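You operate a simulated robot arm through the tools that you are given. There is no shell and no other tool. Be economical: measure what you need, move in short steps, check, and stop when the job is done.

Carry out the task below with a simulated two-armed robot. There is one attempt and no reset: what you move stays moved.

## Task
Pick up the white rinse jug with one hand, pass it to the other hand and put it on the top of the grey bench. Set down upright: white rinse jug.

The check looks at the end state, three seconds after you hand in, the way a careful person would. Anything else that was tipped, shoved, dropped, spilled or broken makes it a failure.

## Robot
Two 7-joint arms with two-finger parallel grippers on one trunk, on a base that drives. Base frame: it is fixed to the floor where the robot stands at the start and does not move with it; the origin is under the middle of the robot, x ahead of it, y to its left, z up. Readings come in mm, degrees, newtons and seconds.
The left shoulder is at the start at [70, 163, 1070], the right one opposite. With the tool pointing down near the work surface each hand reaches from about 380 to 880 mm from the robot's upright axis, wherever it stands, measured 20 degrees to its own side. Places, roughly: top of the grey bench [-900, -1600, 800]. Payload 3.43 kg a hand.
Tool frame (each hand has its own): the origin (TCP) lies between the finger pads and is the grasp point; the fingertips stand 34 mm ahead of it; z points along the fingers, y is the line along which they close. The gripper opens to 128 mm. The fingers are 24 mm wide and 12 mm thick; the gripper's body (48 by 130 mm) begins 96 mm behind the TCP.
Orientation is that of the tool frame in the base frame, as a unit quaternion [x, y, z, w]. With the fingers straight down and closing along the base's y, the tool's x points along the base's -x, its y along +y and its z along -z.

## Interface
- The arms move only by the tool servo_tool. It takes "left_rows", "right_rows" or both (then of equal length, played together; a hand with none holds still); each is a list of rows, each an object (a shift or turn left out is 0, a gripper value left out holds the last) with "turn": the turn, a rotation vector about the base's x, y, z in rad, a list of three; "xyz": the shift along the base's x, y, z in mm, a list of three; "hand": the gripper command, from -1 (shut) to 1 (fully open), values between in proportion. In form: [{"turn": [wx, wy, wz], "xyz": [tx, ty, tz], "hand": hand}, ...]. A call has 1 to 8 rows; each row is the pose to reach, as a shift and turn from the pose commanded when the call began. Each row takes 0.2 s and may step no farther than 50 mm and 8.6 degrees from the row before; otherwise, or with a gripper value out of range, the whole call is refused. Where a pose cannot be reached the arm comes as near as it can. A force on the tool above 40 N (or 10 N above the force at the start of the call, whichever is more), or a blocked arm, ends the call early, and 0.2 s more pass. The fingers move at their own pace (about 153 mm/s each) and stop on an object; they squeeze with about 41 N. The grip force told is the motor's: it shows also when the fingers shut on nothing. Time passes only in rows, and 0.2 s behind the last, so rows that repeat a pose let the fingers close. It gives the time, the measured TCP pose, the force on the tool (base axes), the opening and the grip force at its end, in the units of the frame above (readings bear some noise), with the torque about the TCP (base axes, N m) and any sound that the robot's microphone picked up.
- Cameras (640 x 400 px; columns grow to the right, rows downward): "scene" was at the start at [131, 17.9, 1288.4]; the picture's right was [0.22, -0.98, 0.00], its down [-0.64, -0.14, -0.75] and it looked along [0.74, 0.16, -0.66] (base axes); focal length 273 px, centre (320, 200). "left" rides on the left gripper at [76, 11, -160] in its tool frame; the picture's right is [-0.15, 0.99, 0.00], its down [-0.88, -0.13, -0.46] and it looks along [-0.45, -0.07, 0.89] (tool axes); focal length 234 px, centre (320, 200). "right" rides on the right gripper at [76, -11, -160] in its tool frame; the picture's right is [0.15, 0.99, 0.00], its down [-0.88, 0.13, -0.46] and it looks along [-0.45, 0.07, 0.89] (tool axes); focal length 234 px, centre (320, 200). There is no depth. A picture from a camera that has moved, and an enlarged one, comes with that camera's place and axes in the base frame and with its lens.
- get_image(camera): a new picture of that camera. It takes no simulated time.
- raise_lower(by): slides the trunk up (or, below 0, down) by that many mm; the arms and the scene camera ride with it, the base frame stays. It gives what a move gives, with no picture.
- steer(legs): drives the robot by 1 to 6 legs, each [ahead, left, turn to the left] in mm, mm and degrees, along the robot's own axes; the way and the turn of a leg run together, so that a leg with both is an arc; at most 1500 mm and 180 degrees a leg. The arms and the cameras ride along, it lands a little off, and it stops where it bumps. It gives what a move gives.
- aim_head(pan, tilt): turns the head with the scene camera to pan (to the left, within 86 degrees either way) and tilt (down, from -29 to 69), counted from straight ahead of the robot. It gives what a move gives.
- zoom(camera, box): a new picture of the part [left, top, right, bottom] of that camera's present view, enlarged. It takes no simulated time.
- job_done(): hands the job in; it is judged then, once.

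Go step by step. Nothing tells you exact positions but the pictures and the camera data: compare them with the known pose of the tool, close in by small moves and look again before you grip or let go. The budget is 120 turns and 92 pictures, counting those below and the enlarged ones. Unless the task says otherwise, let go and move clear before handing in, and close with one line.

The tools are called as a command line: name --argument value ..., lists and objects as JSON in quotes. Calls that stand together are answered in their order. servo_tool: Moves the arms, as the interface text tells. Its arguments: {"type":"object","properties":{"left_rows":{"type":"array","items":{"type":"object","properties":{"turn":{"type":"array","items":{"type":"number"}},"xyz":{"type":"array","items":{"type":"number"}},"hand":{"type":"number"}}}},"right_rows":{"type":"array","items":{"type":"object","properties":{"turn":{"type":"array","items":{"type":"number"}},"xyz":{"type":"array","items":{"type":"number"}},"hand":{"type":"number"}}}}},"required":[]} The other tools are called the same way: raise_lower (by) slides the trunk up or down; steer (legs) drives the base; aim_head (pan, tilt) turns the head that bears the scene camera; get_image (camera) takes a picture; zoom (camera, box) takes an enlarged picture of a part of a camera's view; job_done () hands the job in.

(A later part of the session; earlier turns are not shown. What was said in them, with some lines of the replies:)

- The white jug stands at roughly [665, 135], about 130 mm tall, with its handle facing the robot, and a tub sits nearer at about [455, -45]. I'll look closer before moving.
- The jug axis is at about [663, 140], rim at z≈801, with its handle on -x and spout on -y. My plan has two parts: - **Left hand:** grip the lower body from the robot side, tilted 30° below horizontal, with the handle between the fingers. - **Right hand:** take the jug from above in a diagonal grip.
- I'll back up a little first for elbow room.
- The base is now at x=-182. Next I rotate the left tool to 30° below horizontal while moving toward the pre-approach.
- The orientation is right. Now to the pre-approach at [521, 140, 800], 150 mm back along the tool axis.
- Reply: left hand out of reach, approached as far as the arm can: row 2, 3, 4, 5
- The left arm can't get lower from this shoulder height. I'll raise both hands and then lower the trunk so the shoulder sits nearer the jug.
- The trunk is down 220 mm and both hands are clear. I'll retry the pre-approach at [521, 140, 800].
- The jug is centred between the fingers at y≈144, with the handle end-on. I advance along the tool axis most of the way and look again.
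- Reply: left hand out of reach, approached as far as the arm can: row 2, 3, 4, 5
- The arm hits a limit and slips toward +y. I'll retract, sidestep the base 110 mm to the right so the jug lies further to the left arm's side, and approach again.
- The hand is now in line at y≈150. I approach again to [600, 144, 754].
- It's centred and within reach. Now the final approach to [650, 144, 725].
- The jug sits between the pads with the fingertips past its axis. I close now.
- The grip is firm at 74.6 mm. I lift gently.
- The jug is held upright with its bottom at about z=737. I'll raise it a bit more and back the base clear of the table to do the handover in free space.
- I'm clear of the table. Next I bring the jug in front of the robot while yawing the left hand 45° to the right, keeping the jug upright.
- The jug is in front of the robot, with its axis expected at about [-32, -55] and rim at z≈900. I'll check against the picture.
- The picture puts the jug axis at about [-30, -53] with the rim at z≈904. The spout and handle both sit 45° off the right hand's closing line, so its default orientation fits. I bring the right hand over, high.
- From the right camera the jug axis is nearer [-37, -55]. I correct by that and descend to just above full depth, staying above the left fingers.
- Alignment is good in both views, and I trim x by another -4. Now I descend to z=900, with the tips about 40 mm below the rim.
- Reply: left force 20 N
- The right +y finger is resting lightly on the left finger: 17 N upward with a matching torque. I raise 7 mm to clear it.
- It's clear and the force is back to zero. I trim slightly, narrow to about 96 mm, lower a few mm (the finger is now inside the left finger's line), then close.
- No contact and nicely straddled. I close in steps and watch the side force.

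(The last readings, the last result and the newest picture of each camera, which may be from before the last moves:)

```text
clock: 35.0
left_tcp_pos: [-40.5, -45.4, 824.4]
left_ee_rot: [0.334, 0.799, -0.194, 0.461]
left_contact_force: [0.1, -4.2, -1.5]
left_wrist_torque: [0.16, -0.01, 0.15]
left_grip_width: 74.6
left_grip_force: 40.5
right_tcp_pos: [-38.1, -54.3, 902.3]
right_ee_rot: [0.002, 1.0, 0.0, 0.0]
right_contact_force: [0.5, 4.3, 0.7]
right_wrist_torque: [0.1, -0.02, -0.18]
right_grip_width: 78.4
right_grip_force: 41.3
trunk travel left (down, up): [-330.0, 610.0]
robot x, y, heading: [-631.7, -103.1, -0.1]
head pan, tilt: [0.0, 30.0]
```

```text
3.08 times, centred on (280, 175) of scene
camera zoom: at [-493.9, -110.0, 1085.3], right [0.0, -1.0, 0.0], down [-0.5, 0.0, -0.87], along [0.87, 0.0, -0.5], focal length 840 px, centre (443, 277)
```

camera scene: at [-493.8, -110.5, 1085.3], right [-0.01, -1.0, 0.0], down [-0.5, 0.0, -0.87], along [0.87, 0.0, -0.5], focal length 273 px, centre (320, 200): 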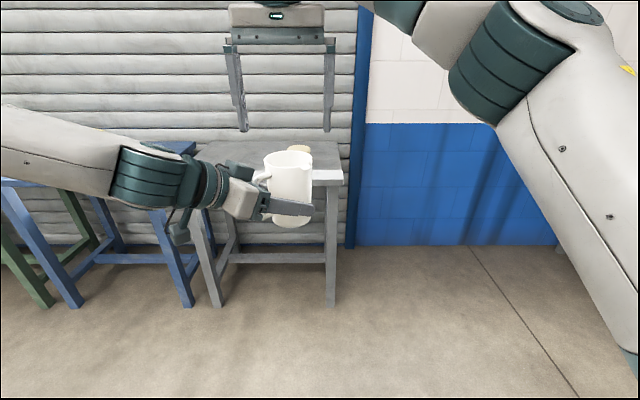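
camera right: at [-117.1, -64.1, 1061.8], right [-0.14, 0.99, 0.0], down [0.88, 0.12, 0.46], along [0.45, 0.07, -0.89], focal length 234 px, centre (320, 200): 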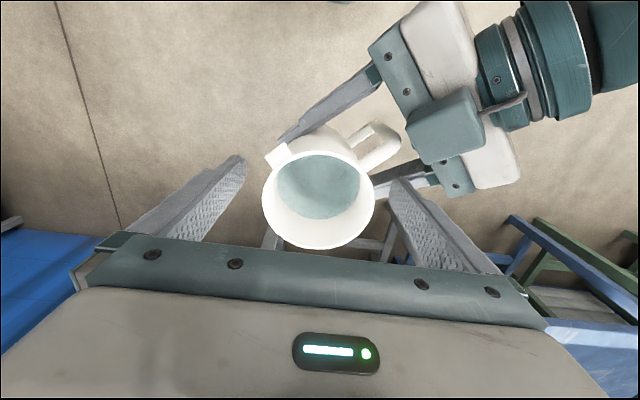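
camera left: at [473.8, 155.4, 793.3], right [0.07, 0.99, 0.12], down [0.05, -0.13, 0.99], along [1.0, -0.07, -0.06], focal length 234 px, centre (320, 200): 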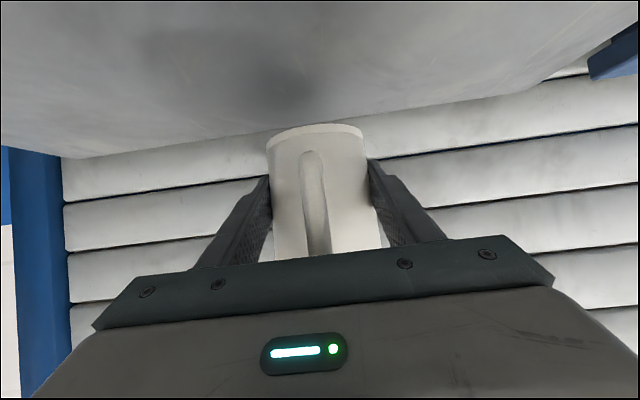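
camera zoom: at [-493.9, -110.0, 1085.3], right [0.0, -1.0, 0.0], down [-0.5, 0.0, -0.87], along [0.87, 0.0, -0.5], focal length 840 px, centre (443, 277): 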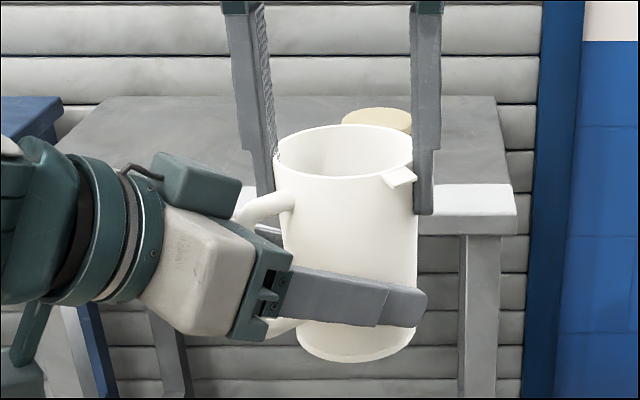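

The right hand has it at 78.4 mm with 41 N. Now I open the left hand and check that the right hand carries the weight.

servo_tool --left_rows '[{"hand": 0.25}, {"hand": 0.4}, {"hand": 0.6}, {"hand": 0.6}]'

zoom --camera "scene" --box '[210, 110, 350, 240]'

get_image --camera "left"

```text
clock: 36.0
left_tcp_pos: [-40.5, -45.4, 824.5]
left_ee_rot: [0.331, 0.8, -0.192, 0.462]
left_contact_force: [0.5, -0.2, 0.3]
left_wrist_torque: [-0.02, 0.0, 0.0]
left_grip_width: 102.3
left_grip_force: 0.0
right_tcp_pos: [-38.5, -54.3, 902.0]
right_ee_rot: [0.003, 1.0, 0.0, 0.0]
right_contact_force: [-0.4, 0.2, -0.2]
right_wrist_torque: [0.0, 0.0, 0.02]
right_grip_width: 78.6
right_grip_force: 41.2
trunk travel left (down, up): [-330.0, 610.0]
robot x, y, heading: [-632.6, -106.6, -0.5]
head pan, tilt: [0.0, 30.0]
```

```text
3.08 times, centred on (280, 175) of scene
camera zoom: at [-493.9, -110.0, 1085.3], right [0.0, -1.0, 0.0], down [-0.5, 0.0, -0.87], along [0.87, 0.0, -0.5], focal length 840 px, centre (443, 277)
```

zoom: 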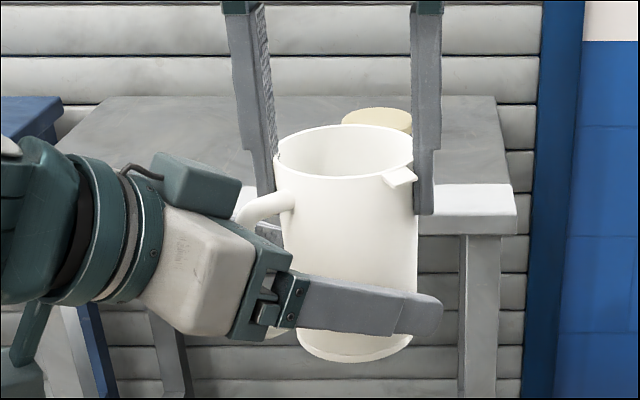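

```text
59 pictures are left
camera left: at [-157.0, 88.5, 837.1], right [0.75, 0.64, 0.12], down [-0.06, -0.12, 0.99], along [0.65, -0.75, -0.05], focal length 234 px, centre (320, 200)
```

left: 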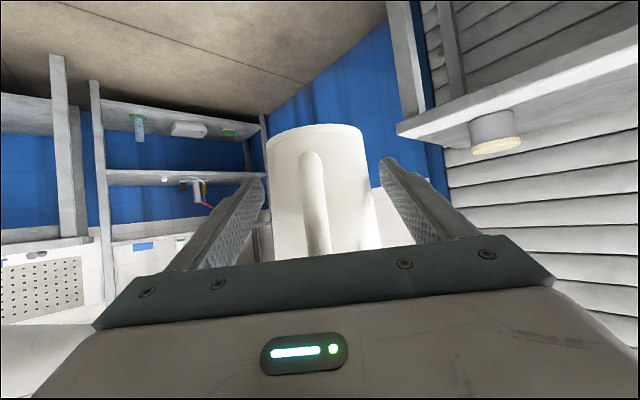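

The jug is hanging in the right hand alone. I withdraw the left hand back along its finger axis.

servo_tool --left_rows '[{"xyz": [-13, 13, 11]}, {"xyz": [-31, 31, 25]}, {"xyz": [-49, 49, 40]}, {"xyz": [-67, 67, 55]}, {"xyz": [-80, 90, 66]}, {"xyz": [-90, 115, 72]}]'

get_image --camera "scene"

```text
clock: 37.4
left_tcp_pos: [-130.8, 70.4, 898.4]
left_ee_rot: [0.333, 0.799, -0.193, 0.462]
left_contact_force: [0.4, 0.6, -0.3]
left_wrist_torque: [-0.01, -0.02, 0.01]
left_grip_width: 102.4
left_grip_force: 0.1
right_tcp_pos: [-38.2, -55.2, 901.9]
right_ee_rot: [0.003, 1.0, 0.0, 0.0]
right_contact_force: [-0.1, 0.0, 0.2]
right_wrist_torque: [0.02, -0.03, -0.01]
right_grip_width: 78.4
right_grip_force: 41.1
trunk travel left (down, up): [-330.0, 610.0]
robot x, y, heading: [-633.8, -109.6, -0.2]
head pan, tilt: [0.0, 30.0]
```

```text
58 pictures are left
camera scene: at [-494.7, -110.3, 1085.5], right [-0.01, -1.0, 0.0], down [-0.5, 0.0, -0.87], along [0.87, 0.0, -0.5], focal length 273 px, centre (320, 200)
```

scene: 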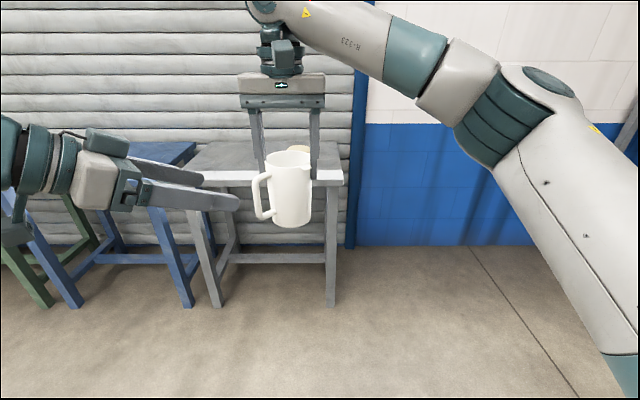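

The left hand is clear and the jug hangs from the right hand. I look to the right for the grey bench before driving.

aim_head --pan -80 --tilt 20

get_image --camera "scene"

```text
clock: 38.9
left_tcp_pos: [-129.9, 70.3, 898.0]
left_ee_rot: [0.332, 0.8, -0.193, 0.462]
left_contact_force: [0.1, -0.1, 0.4]
left_wrist_torque: [-0.05, 0.03, -0.01]
left_grip_width: 102.3
left_grip_force: 0.1
right_tcp_pos: [-37.2, -54.7, 902.5]
right_ee_rot: [0.003, 1.0, -0.001, 0.001]
right_contact_force: [-0.5, 0.3, 0.3]
right_wrist_torque: [-0.04, -0.01, 0.01]
right_grip_width: 78.4
right_grip_force: 40.7
trunk travel left (down, up): [-330.0, 610.0]
robot x, y, heading: [-630.5, -110.4, -0.4]
head pan, tilt: [-80.0, 20.0]
```

```text
57 pictures are left
camera scene: at [-568.6, -201.3, 1101.4], right [-0.99, -0.17, 0.0], down [-0.06, 0.34, -0.94], along [0.16, -0.93, -0.34], focal length 273 px, centre (320, 200)
```

scene: 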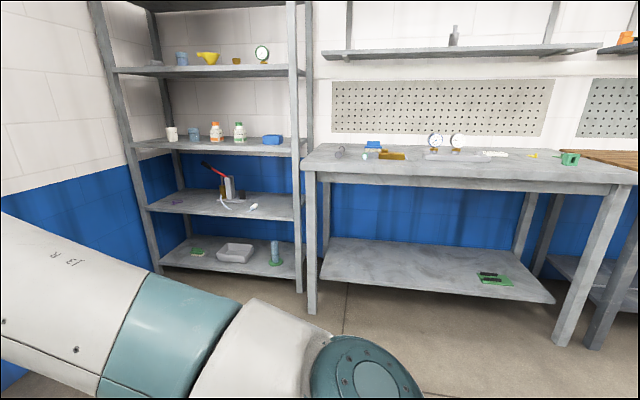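

The grey bench is straight to the right, with its front edge near y≈-1415, a shelf above its back and some small items on top. I raise the trunk for clearance, turn to face it and look again.

raise_lower --by 150

steer --legs '[[0, 0, -45], [0, 0, -45]]'

aim_head --pan 0 --tilt 25

get_image --camera "scene"

```text
clock: 40.7
left_tcp_pos: [-130.3, 71.1, 1047.4]
left_ee_rot: [0.333, 0.8, -0.193, 0.461]
left_contact_force: [0.3, -0.3, -0.2]
left_wrist_torque: [-0.01, 0.0, -0.02]
left_grip_width: 102.6
left_grip_force: 0.1
right_tcp_pos: [-36.8, -56.1, 1050.8]
right_ee_rot: [0.002, 1.0, 0.0, 0.0]
right_contact_force: [0.3, -0.3, -1.7]
right_wrist_torque: [0.01, 0.02, -0.01]
right_grip_width: 78.5
right_grip_force: 40.7
trunk travel left (down, up): [-480.0, 460.0]
robot x, y, heading: [-631.5, -109.2, -0.3]
head pan, tilt: [-80.0, 20.0]
```

```text
clock: 45.2
left_tcp_pos: [-448.7, -609.2, 1048.4]
left_ee_rot: [0.799, 0.335, -0.461, 0.192]
left_contact_force: [0.1, 0.0, -0.1]
left_wrist_torque: [0.04, 0.03, 0.02]
left_grip_width: 102.5
left_grip_force: 0.0
right_tcp_pos: [-571.6, -704.0, 1051.0]
right_ee_rot: [0.704, 0.71, 0.001, 0.0]
right_contact_force: [0.6, -0.3, -2.6]
right_wrist_torque: [-0.02, -0.02, 0.0]
right_grip_width: 78.6
right_grip_force: 41.1
trunk travel left (down, up): [-480.0, 460.0]
robot x, y, heading: [-631.9, -106.6, -90.0]
head pan, tilt: [-80.0, 20.0]
```

```text
clock: 46.7
left_tcp_pos: [-448.8, -608.8, 1047.8]
left_ee_rot: [0.799, 0.335, -0.462, 0.192]
left_contact_force: [1.0, -1.1, 0.0]
left_wrist_torque: [-0.02, 0.01, 0.0]
left_grip_width: 102.4
left_grip_force: 0.1
right_tcp_pos: [-573.5, -702.6, 1051.9]
right_ee_rot: [0.705, 0.709, 0.0, 0.0]
right_contact_force: [-0.4, 0.0, -2.6]
right_wrist_torque: [0.01, 0.0, 0.01]
right_grip_width: 78.3
right_grip_force: 41.4
trunk travel left (down, up): [-480.0, 460.0]
robot x, y, heading: [-634.1, -108.2, -89.6]
head pan, tilt: [0.0, 25.0]
```

```text
56 pictures are left
camera scene: at [-633.8, -252.0, 1243.3], right [-1.0, -0.01, 0.0], down [0.0, 0.42, -0.91], along [0.01, -0.91, -0.42], focal length 273 px, centre (320, 200)
```

scene: 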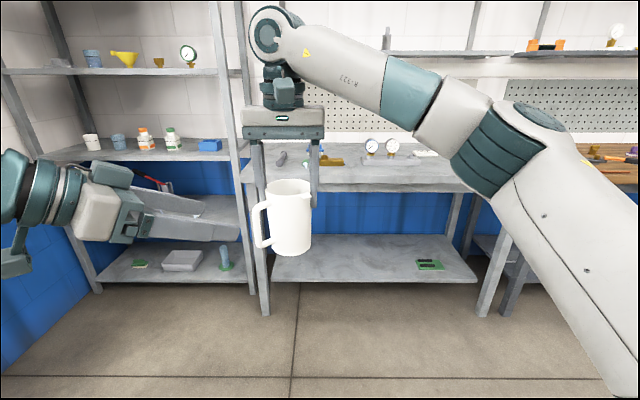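

The bench top spans about x -260…-1600 and y -1403…-1780. I zoom to find a free spot.

zoom --camera "scene" --box '[230, 120, 480, 220]'

aim_head --pan -50 --tilt 25

get_image --camera "scene"

```text
2.56 times, centred on (355, 170) of scene
camera zoom: at [-633.8, -252.0, 1243.3], right [-1.0, -0.01, 0.0], down [0.0, 0.42, -0.91], along [0.01, -0.91, -0.42], focal length 698 px, centre (230, 277)
```

zoom: 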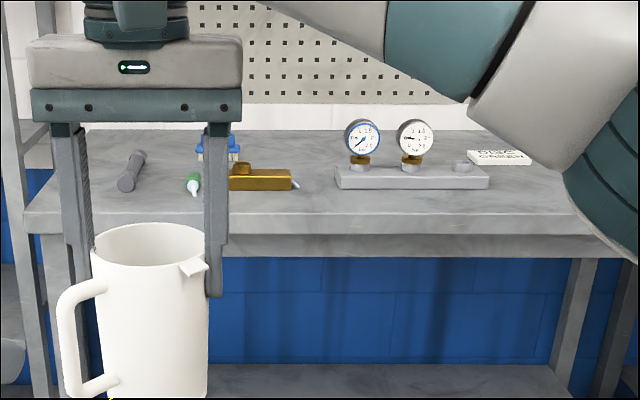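

```text
clock: 47.9
left_tcp_pos: [-449.5, -610.3, 1047.5]
left_ee_rot: [0.798, 0.335, -0.461, 0.193]
left_contact_force: [-0.9, -0.3, -0.5]
left_wrist_torque: [0.0, -0.03, -0.04]
left_grip_width: 102.4
left_grip_force: 0.0
right_tcp_pos: [-570.0, -703.3, 1050.7]
right_ee_rot: [0.705, 0.71, 0.0, 0.0]
right_contact_force: [0.6, -0.9, -2.1]
right_wrist_torque: [0.04, 0.03, 0.01]
right_grip_width: 78.1
right_grip_force: 40.8
trunk travel left (down, up): [-480.0, 460.0]
robot x, y, heading: [-635.4, -109.7, -89.5]
head pan, tilt: [-50.0, 25.0]
```

```text
54 pictures are left
camera scene: at [-704.4, -219.5, 1243.3], right [-0.65, 0.76, 0.0], down [0.32, 0.27, -0.91], along [-0.69, -0.59, -0.42], focal length 273 px, centre (320, 200)
```

scene: 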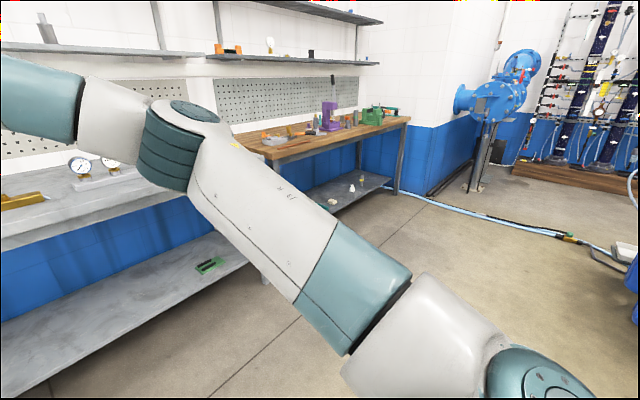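

The front strip of the bench is free. I'll place at about [-800, -1490], well clear of the gold tool and the gauge block. First sidestep right, then drive most of the way.

steer --legs '[[0, -228, 0], [300, 0, 0], [280, 0, 0]]'

aim_head --pan 0 --tilt 35

get_image --camera "scene"

get_image --camera "right"

```text
clock: 52.8
left_tcp_pos: [-672.8, -1188.0, 1047.6]
left_ee_rot: [0.799, 0.334, -0.463, 0.192]
left_contact_force: [0.0, 0.4, 0.4]
left_wrist_torque: [-0.03, 0.03, 0.0]
left_grip_width: 102.3
left_grip_force: 0.1
right_tcp_pos: [-797.9, -1282.7, 1051.2]
right_ee_rot: [0.705, 0.71, 0.0, 0.0]
right_contact_force: [0.2, 0.2, -2.1]
right_wrist_torque: [0.01, 0.01, -0.02]
right_grip_width: 78.6
right_grip_force: 40.5
trunk travel left (down, up): [-480.0, 460.0]
robot x, y, heading: [-859.5, -686.8, -89.7]
head pan, tilt: [-50.0, 25.0]
```

```text
clock: 54.0
left_tcp_pos: [-673.5, -1186.6, 1048.1]
left_ee_rot: [0.799, 0.334, -0.462, 0.192]
left_contact_force: [0.3, -0.7, -0.3]
left_wrist_torque: [0.0, -0.03, 0.01]
left_grip_width: 102.4
left_grip_force: 0.1
right_tcp_pos: [-797.2, -1281.7, 1051.8]
right_ee_rot: [0.704, 0.71, 0.0, 0.0]
right_contact_force: [0.6, -0.7, -1.8]
right_wrist_torque: [0.03, 0.01, -0.01]
right_grip_width: 78.7
right_grip_force: 41.2
trunk travel left (down, up): [-480.0, 460.0]
robot x, y, heading: [-856.8, -685.8, -89.7]
head pan, tilt: [0.0, 35.0]
```

```text
53 pictures are left
camera scene: at [-858.7, -826.2, 1227.6], right [-1.0, -0.01, 0.0], down [0.0, 0.57, -0.82], along [0.0, -0.82, -0.57], focal length 273 px, centre (320, 200)
```

scene: 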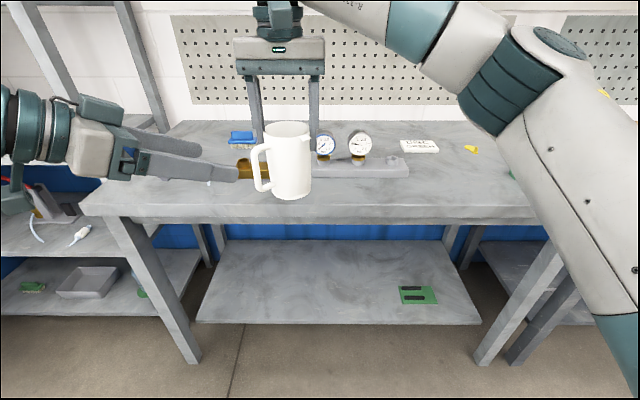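

```text
52 pictures are left
camera right: at [-809.2, -1205.1, 1212.3], right [0.99, 0.15, 0.0], down [0.14, -0.88, 0.46], along [0.07, -0.45, -0.89], focal length 234 px, centre (320, 200)
```

right: 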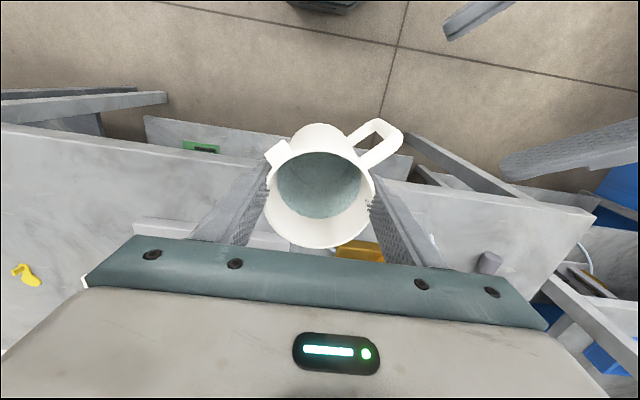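

I need the bench height and front edge more precisely, so I zoom on the front edge region.

zoom --camera "scene" --box '[220, 110, 440, 240]'

zoom --camera "right" --box '[120, 90, 440, 290]'

```text
2.91 times, centred on (330, 175) of scene
camera zoom: at [-858.7, -826.2, 1227.6], right [-1.0, -0.01, 0.0], down [0.0, 0.57, -0.82], along [0.0, -0.82, -0.57], focal length 794 px, centre (291, 273)
```

zoom: 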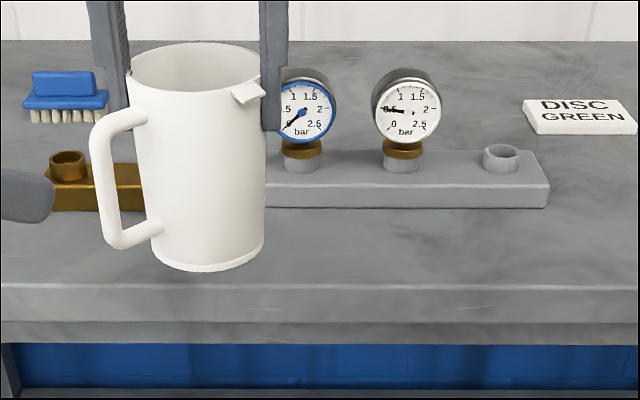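

```text
2.00 times, centred on (280, 190) of right
camera zoom: at [-809.2, -1205.1, 1212.3], right [0.99, 0.15, 0.0], down [0.14, -0.88, 0.46], along [0.07, -0.45, -0.89], focal length 468 px, centre (400, 220)
```

zoom: 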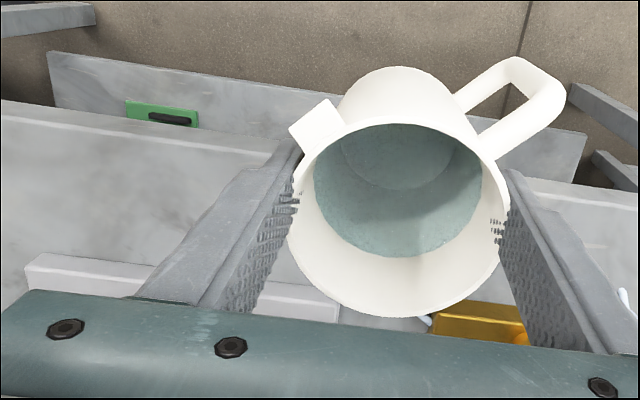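

Combining the scene and right-camera views puts the bench top at z≈848 with its front edge at y≈-1350, so the gauge block (front y≈-1460) is too near this spot. The area around [-1230, -1460], right of the gauge block and in front of the sign, is free, so I sidestep there.

steer --legs '[[0, -433, 0]]'

get_image --camera "scene"

get_image --camera "right"

```text
clock: 56.6
left_tcp_pos: [-1105.5, -1190.3, 1048.0]
left_ee_rot: [0.799, 0.335, -0.461, 0.192]
left_contact_force: [-0.1, -0.5, 0.9]
left_wrist_torque: [-0.02, 0.0, 0.01]
left_grip_width: 102.3
left_grip_force: 0.1
right_tcp_pos: [-1228.8, -1285.0, 1051.5]
right_ee_rot: [0.705, 0.71, 0.0, -0.001]
right_contact_force: [-0.8, 1.0, -1.7]
right_wrist_torque: [0.03, 0.03, -0.02]
right_grip_width: 78.4
right_grip_force: 40.8
trunk travel left (down, up): [-480.0, 460.0]
robot x, y, heading: [-1288.8, -685.9, -89.6]
head pan, tilt: [0.0, 35.0]
```

```text
49 pictures are left
camera scene: at [-1290.5, -829.1, 1227.6], right [-1.0, -0.01, 0.0], down [0.0, 0.57, -0.82], along [0.01, -0.82, -0.57], focal length 273 px, centre (320, 200)
```

scene: 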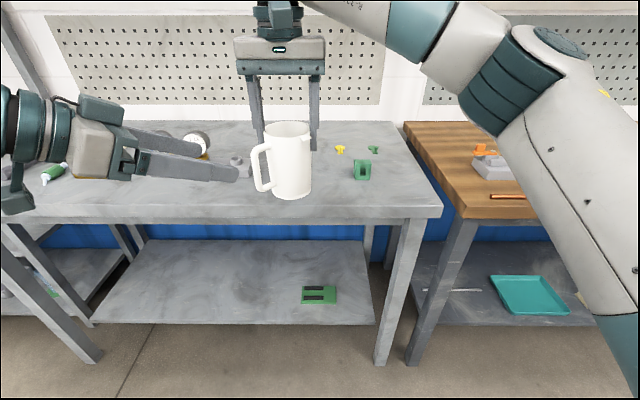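

```text
48 pictures are left
camera right: at [-1240.7, -1207.9, 1212.3], right [0.99, 0.15, 0.0], down [0.14, -0.88, 0.46], along [0.07, -0.45, -0.89], focal length 234 px, centre (320, 200)
```

right: 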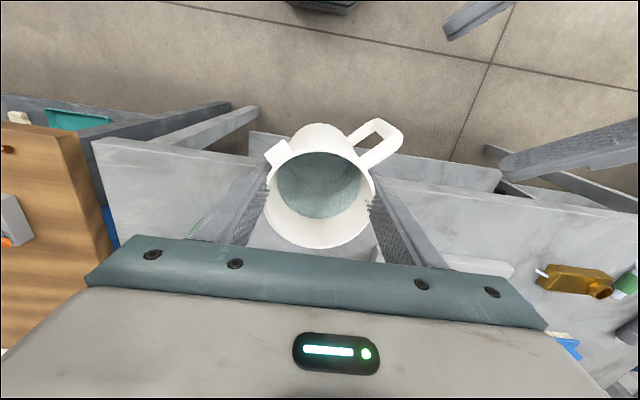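

The spot is free: gauge block end at x≈-1100, green piece at x≈-1404, sign well behind. I drive ahead 175 mm.

steer --legs '[[175, 0, 0]]'

get_image --camera "scene"

get_image --camera "right"

```text
clock: 58.1
left_tcp_pos: [-1103.3, -1365.3, 1047.5]
left_ee_rot: [0.799, 0.335, -0.461, 0.192]
left_contact_force: [0.3, -0.5, -0.3]
left_wrist_torque: [0.01, -0.01, 0.01]
left_grip_width: 102.6
left_grip_force: 0.1
right_tcp_pos: [-1225.5, -1461.1, 1049.8]
right_ee_rot: [0.704, 0.71, 0.0, 0.0]
right_contact_force: [0.4, -0.4, -3.3]
right_wrist_torque: [0.05, -0.01, 0.02]
right_grip_width: 78.3
right_grip_force: 40.8
trunk travel left (down, up): [-480.0, 460.0]
robot x, y, heading: [-1291.7, -867.7, -89.3]
head pan, tilt: [0.0, 35.0]
```

```text
47 pictures are left
camera scene: at [-1288.7, -1005.3, 1227.5], right [-1.0, -0.01, 0.0], down [0.0, 0.57, -0.82], along [0.01, -0.82, -0.57], focal length 273 px, centre (320, 200)
```

scene: 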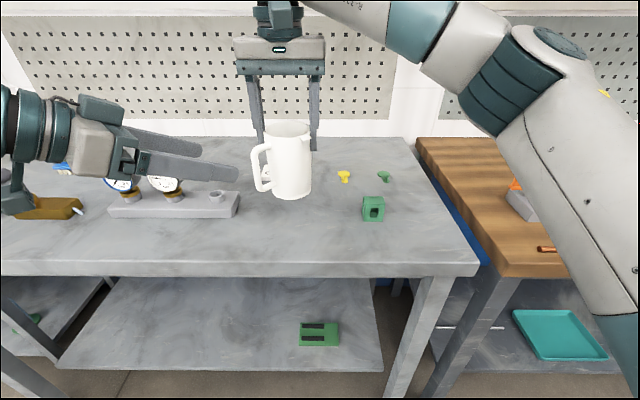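

```text
46 pictures are left
camera right: at [-1238.6, -1384.0, 1211.9], right [0.99, 0.15, 0.0], down [0.14, -0.88, 0.46], along [0.07, -0.45, -0.89], focal length 234 px, centre (320, 200)
```

right: 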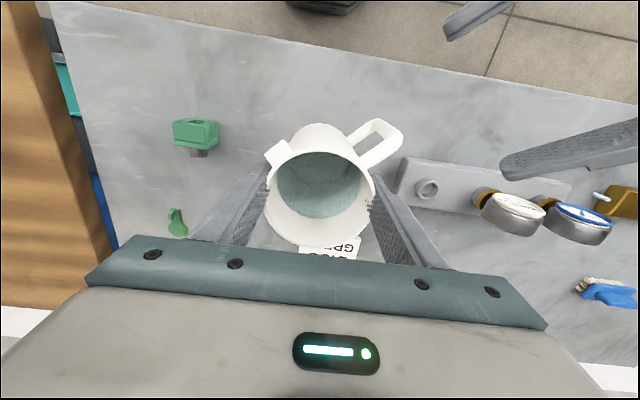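

The bench height of ≈849 is confirmed and the spot below the jug is clear. I lower the right arm 65 mm first.

servo_tool --right_rows '[{"xyz": [0, 0, -10]}, {"xyz": [0, 0, -24]}, {"xyz": [0, 0, -38]}, {"xyz": [0, 0, -52]}, {"xyz": [0, 0, -62]}, {"xyz": [0, 0, -65]}]'

zoom --camera "scene" --box '[220, 110, 400, 240]'

```text
clock: 59.5
left_tcp_pos: [-1103.3, -1365.3, 1047.8]
left_ee_rot: [0.798, 0.336, -0.462, 0.193]
left_contact_force: [0.1, -1.0, 0.7]
left_wrist_torque: [-0.01, 0.03, 0.02]
left_grip_width: 102.4
left_grip_force: 0.1
right_tcp_pos: [-1227.3, -1458.2, 986.1]
right_ee_rot: [0.704, 0.71, 0.0, 0.0]
right_contact_force: [0.1, -0.3, -1.0]
right_wrist_torque: [-0.01, 0.02, 0.01]
right_grip_width: 78.4
right_grip_force: 41.1
trunk travel left (down, up): [-480.0, 460.0]
robot x, y, heading: [-1285.7, -867.7, -89.5]
head pan, tilt: [0.0, 35.0]
```

```text
3.08 times, centred on (310, 175) of scene
camera zoom: at [-1288.7, -1004.5, 1227.6], right [-1.0, -0.01, 0.0], down [0.0, 0.57, -0.82], along [0.01, -0.82, -0.57], focal length 840 px, centre (351, 277)
```

zoom: 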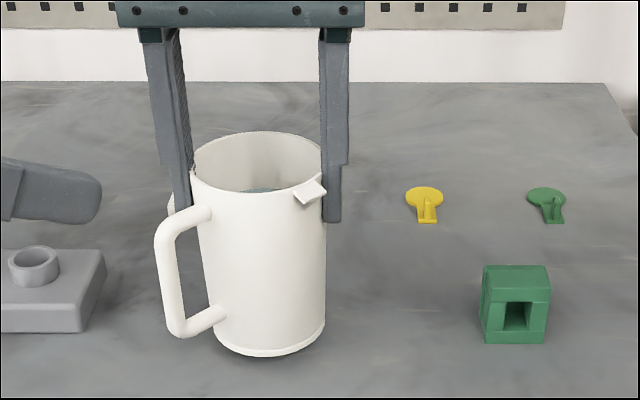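

The jug is just above the top with its contact shadow close. I lower in small steps and watch the force.

servo_tool --right_rows '[{"xyz": [0, 0, -4]}, {"xyz": [0, 0, -8]}, {"xyz": [0, 0, -11]}, {"xyz": [0, 0, -11]}]'

zoom --camera "scene" --box '[240, 140, 350, 240]'

```text
clock: 60.5
left_tcp_pos: [-1104.1, -1365.6, 1048.6]
left_ee_rot: [0.799, 0.334, -0.462, 0.192]
left_contact_force: [0.4, 0.3, -0.5]
left_wrist_torque: [-0.02, -0.02, 0.0]
left_grip_width: 102.4
left_grip_force: 0.0
right_tcp_pos: [-1227.0, -1460.0, 975.5]
right_ee_rot: [0.705, 0.71, 0.0, 0.0]
right_contact_force: [0.3, 0.4, -2.2]
right_wrist_torque: [0.01, 0.01, -0.02]
right_grip_width: 78.4
right_grip_force: 40.9
trunk travel left (down, up): [-480.0, 460.0]
robot x, y, heading: [-1288.4, -865.8, -89.7]
head pan, tilt: [0.0, 35.0]
```

```text
4.00 times, centred on (295, 190) of scene
camera zoom: at [-1288.7, -1004.5, 1227.6], right [-1.0, -0.01, 0.0], down [0.0, 0.57, -0.82], along [0.01, -0.82, -0.57], focal length 1091 px, centre (420, 240)
```

zoom: 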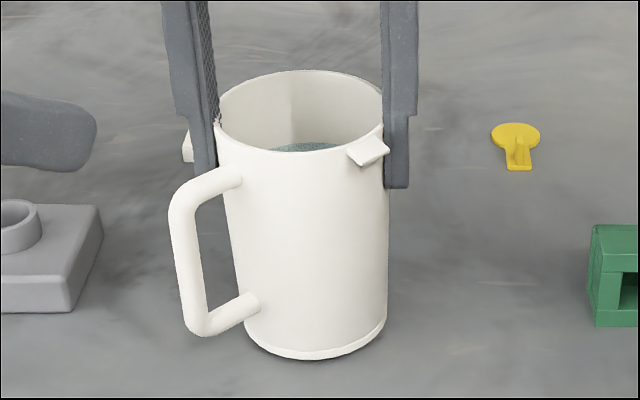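

servo_tool --right_rows '[{"xyz": [0, 0, -2]}, {"xyz": [0, 0, -4]}, {"xyz": [0, 0, -4]}]'

```text
clock: 61.3
left_tcp_pos: [-1103.9, -1365.5, 1047.9]
left_ee_rot: [0.799, 0.334, -0.462, 0.192]
left_contact_force: [0.2, -0.4, 0.2]
left_wrist_torque: [-0.03, 0.01, -0.03]
left_grip_width: 102.6
left_grip_force: 0.0
right_tcp_pos: [-1225.5, -1458.2, 971.6]
right_ee_rot: [0.704, 0.71, 0.001, 0.0]
right_contact_force: [-0.1, 0.0, -0.7]
right_wrist_torque: [0.0, -0.02, -0.02]
right_grip_width: 78.4
right_grip_force: 40.5
trunk travel left (down, up): [-480.0, 460.0]
robot x, y, heading: [-1286.6, -864.4, -89.7]
head pan, tilt: [0.0, 35.0]
```

servo_tool --right_rows '[{"xyz": [0, 0, -1.5]}, {"xyz": [0, 0, -3]}, {"xyz": [0, 0, -3]}]'

zoom --camera "scene" --box '[240, 140, 350, 240]'

```text
clock: 62.1
left_tcp_pos: [-1103.5, -1363.9, 1049.5]
left_ee_rot: [0.798, 0.334, -0.462, 0.193]
left_contact_force: [0.3, 0.3, -0.6]
left_wrist_torque: [0.0, -0.02, 0.01]
left_grip_width: 102.4
left_grip_force: 0.0
right_tcp_pos: [-1225.5, -1459.2, 971.0]
right_ee_rot: [0.704, 0.71, -0.001, 0.002]
right_contact_force: [-0.6, -6.6, 21.5]
right_wrist_torque: [-0.19, 0.29, 0.07]
right_grip_width: 78.3
right_grip_force: 41.2
trunk travel left (down, up): [-480.0, 460.0]
robot x, y, heading: [-1288.6, -865.5, -89.4]
head pan, tilt: [0.0, 35.0]
```

```text
4.00 times, centred on (295, 190) of scene
camera zoom: at [-1289.0, -1003.2, 1228.0], right [-1.0, -0.01, 0.0], down [0.0, 0.57, -0.82], along [0.01, -0.82, -0.57], focal length 1091 px, centre (420, 240)
```

zoom: 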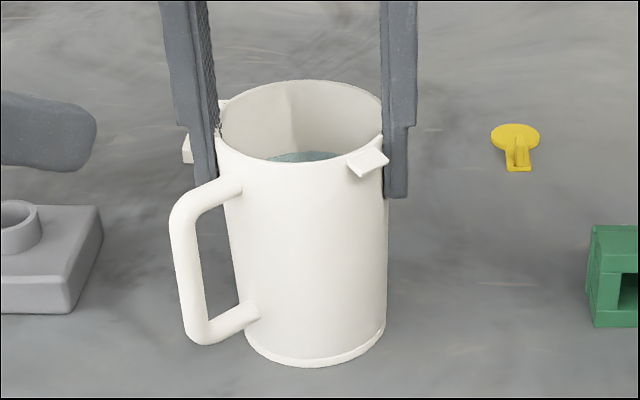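

It has touched down (about 22 N). I ease up 1.5 mm, then open slowly.

servo_tool --right_rows '[{"xyz": [0, 0, 1.5]}, {"xyz": [0, 0, 1.5]}]'

```text
clock: 62.7
left_tcp_pos: [-1102.6, -1365.1, 1048.1]
left_ee_rot: [0.798, 0.335, -0.461, 0.193]
left_contact_force: [-0.6, 0.0, -0.6]
left_wrist_torque: [-0.01, -0.01, -0.03]
left_grip_width: 102.3
left_grip_force: 0.2
right_tcp_pos: [-1227.1, -1458.2, 971.1]
right_ee_rot: [0.705, 0.71, -0.001, 0.001]
right_contact_force: [0.6, -7.7, 17.9]
right_wrist_torque: [-0.47, -0.03, -0.03]
right_grip_width: 78.4
right_grip_force: 41.3
trunk travel left (down, up): [-480.0, 460.0]
robot x, y, heading: [-1289.3, -862.5, -89.5]
head pan, tilt: [0.0, 35.0]
```

servo_tool --right_rows '[{"xyz": [0, 0, 1]}, {"xyz": [0, 0, 1]}]'

```text
clock: 63.3
left_tcp_pos: [-1103.2, -1365.6, 1047.3]
left_ee_rot: [0.799, 0.335, -0.461, 0.192]
left_contact_force: [-0.2, 0.1, -0.7]
left_wrist_torque: [0.0, 0.0, 0.03]
left_grip_width: 102.4
left_grip_force: 0.2
right_tcp_pos: [-1227.2, -1459.7, 971.3]
right_ee_rot: [0.704, 0.711, 0.0, 0.0]
right_contact_force: [0.9, -2.9, 9.7]
right_wrist_torque: [-0.42, -0.33, -0.13]
right_grip_width: 78.3
right_grip_force: 40.5
trunk travel left (down, up): [-480.0, 460.0]
robot x, y, heading: [-1285.6, -866.9, -89.3]
head pan, tilt: [0.0, 35.0]
```

Only a light contact load remains. I open in steps.

servo_tool --right_rows '[{"hand": 0.26}, {"hand": 0.35}, {"hand": 0.5}, {"hand": 0.7}, {"hand": 0.7}]'

zoom --camera "scene" --box '[220, 120, 360, 240]'

get_image --camera "right"

```text
clock: 64.5
left_tcp_pos: [-1103.4, -1366.9, 1048.7]
left_ee_rot: [0.799, 0.336, -0.461, 0.193]
left_contact_force: [-0.3, -0.1, 0.9]
left_wrist_torque: [0.01, 0.0, 0.0]
left_grip_width: 102.5
left_grip_force: 0.0
right_tcp_pos: [-1226.8, -1459.5, 972.2]
right_ee_rot: [0.705, 0.71, 0.001, 0.0]
right_contact_force: [-0.1, 0.9, 0.6]
right_wrist_torque: [0.02, -0.02, 0.0]
right_grip_width: 109.1
right_grip_force: 0.2
trunk travel left (down, up): [-480.0, 460.0]
robot x, y, heading: [-1291.2, -864.2, -89.6]
head pan, tilt: [0.0, 35.0]
```

```text
3.33 times, centred on (290, 180) of scene
camera zoom: at [-1288.7, -1004.3, 1227.6], right [-1.0, -0.01, 0.0], down [0.0, 0.57, -0.82], along [0.01, -0.82, -0.57], focal length 910 px, centre (420, 267)
```

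zoom: 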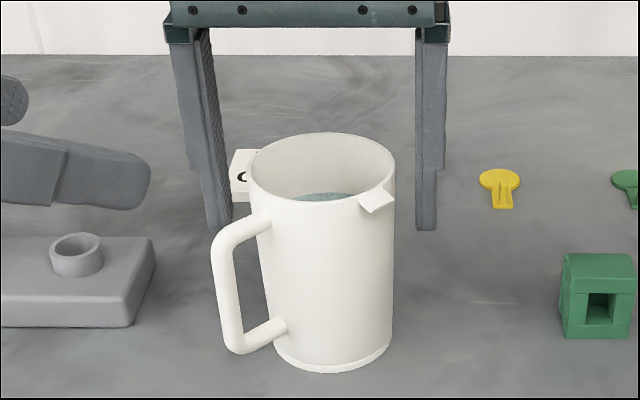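

```text
41 pictures are left
camera right: at [-1238.6, -1383.0, 1131.7], right [0.99, 0.15, 0.0], down [0.14, -0.88, 0.46], along [0.07, -0.45, -0.89], focal length 234 px, centre (320, 200)
```

right: 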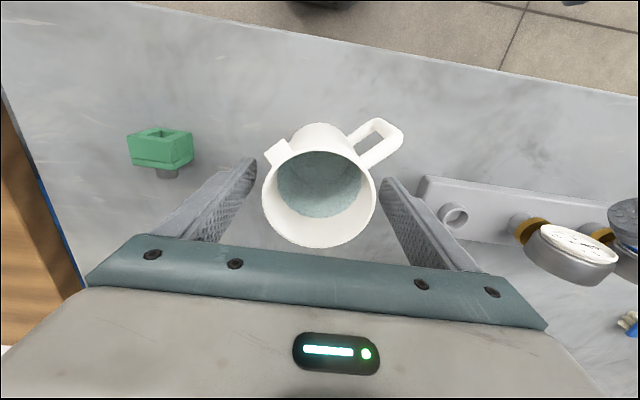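

The jug stands upright and the fingers are clear on both sides. I lift straight up.

servo_tool --right_rows '[{"xyz": [0, 0, 12]}, {"xyz": [0, 0, 30]}, {"xyz": [0, 0, 55]}, {"xyz": [0, 0, 80]}, {"xyz": [0, 0, 105]}, {"xyz": [0, 0, 120]}]'

steer --legs '[[-250, 0, 0]]'

get_image --camera "scene"

zoom --camera "scene" --box '[180, 80, 420, 230]'

```text
clock: 65.9
left_tcp_pos: [-1103.8, -1365.0, 1047.9]
left_ee_rot: [0.799, 0.335, -0.461, 0.193]
left_contact_force: [0.3, -0.6, 0.4]
left_wrist_torque: [0.02, 0.01, -0.01]
left_grip_width: 102.4
left_grip_force: 0.1
right_tcp_pos: [-1227.1, -1460.1, 1090.8]
right_ee_rot: [0.704, 0.71, 0.0, 0.0]
right_contact_force: [-0.1, 0.8, 0.3]
right_wrist_torque: [-0.02, 0.0, -0.04]
right_grip_width: 108.4
right_grip_force: 0.1
trunk travel left (down, up): [-480.0, 460.0]
robot x, y, heading: [-1289.3, -862.3, -89.6]
head pan, tilt: [0.0, 35.0]
```

```text
clock: 67.7
left_tcp_pos: [-1105.2, -1114.7, 1048.1]
left_ee_rot: [0.799, 0.334, -0.461, 0.192]
left_contact_force: [0.1, 0.4, 0.4]
left_wrist_torque: [-0.01, 0.0, -0.01]
left_grip_width: 102.3
left_grip_force: 0.1
right_tcp_pos: [-1229.8, -1208.7, 1091.2]
right_ee_rot: [0.704, 0.711, 0.001, 0.0]
right_contact_force: [0.7, 0.3, -0.6]
right_wrist_torque: [-0.04, -0.01, 0.0]
right_grip_width: 108.6
right_grip_force: 0.2
trunk travel left (down, up): [-480.0, 460.0]
robot x, y, heading: [-1287.7, -613.6, -89.5]
head pan, tilt: [0.0, 35.0]
```

```text
40 pictures are left
camera scene: at [-1290.6, -753.6, 1227.7], right [-1.0, -0.01, 0.0], down [0.0, 0.57, -0.82], along [0.01, -0.82, -0.57], focal length 273 px, centre (320, 200)
```

scene: 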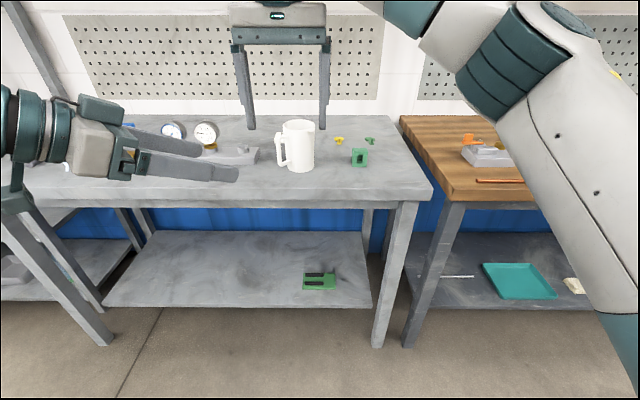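

```text
2.67 times, centred on (300, 155) of scene
camera zoom: at [-1290.6, -753.6, 1227.7], right [-1.0, -0.01, 0.0], down [0.0, 0.57, -0.82], along [0.01, -0.82, -0.57], focal length 728 px, centre (373, 320)
```

zoom: 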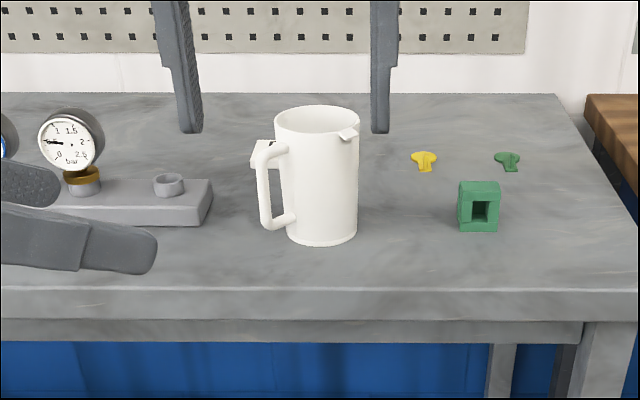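

The jug stands upright on the grey bench, both hands are empty and clear, and the items around it look undisturbed. I hand in now.

job_done

```text
The job is handed in.
```

I picked up the white rinse jug with the left hand, passed it to the right hand, and set it upright on top of the grey bench; both hands are clear of it and the job is handed in.
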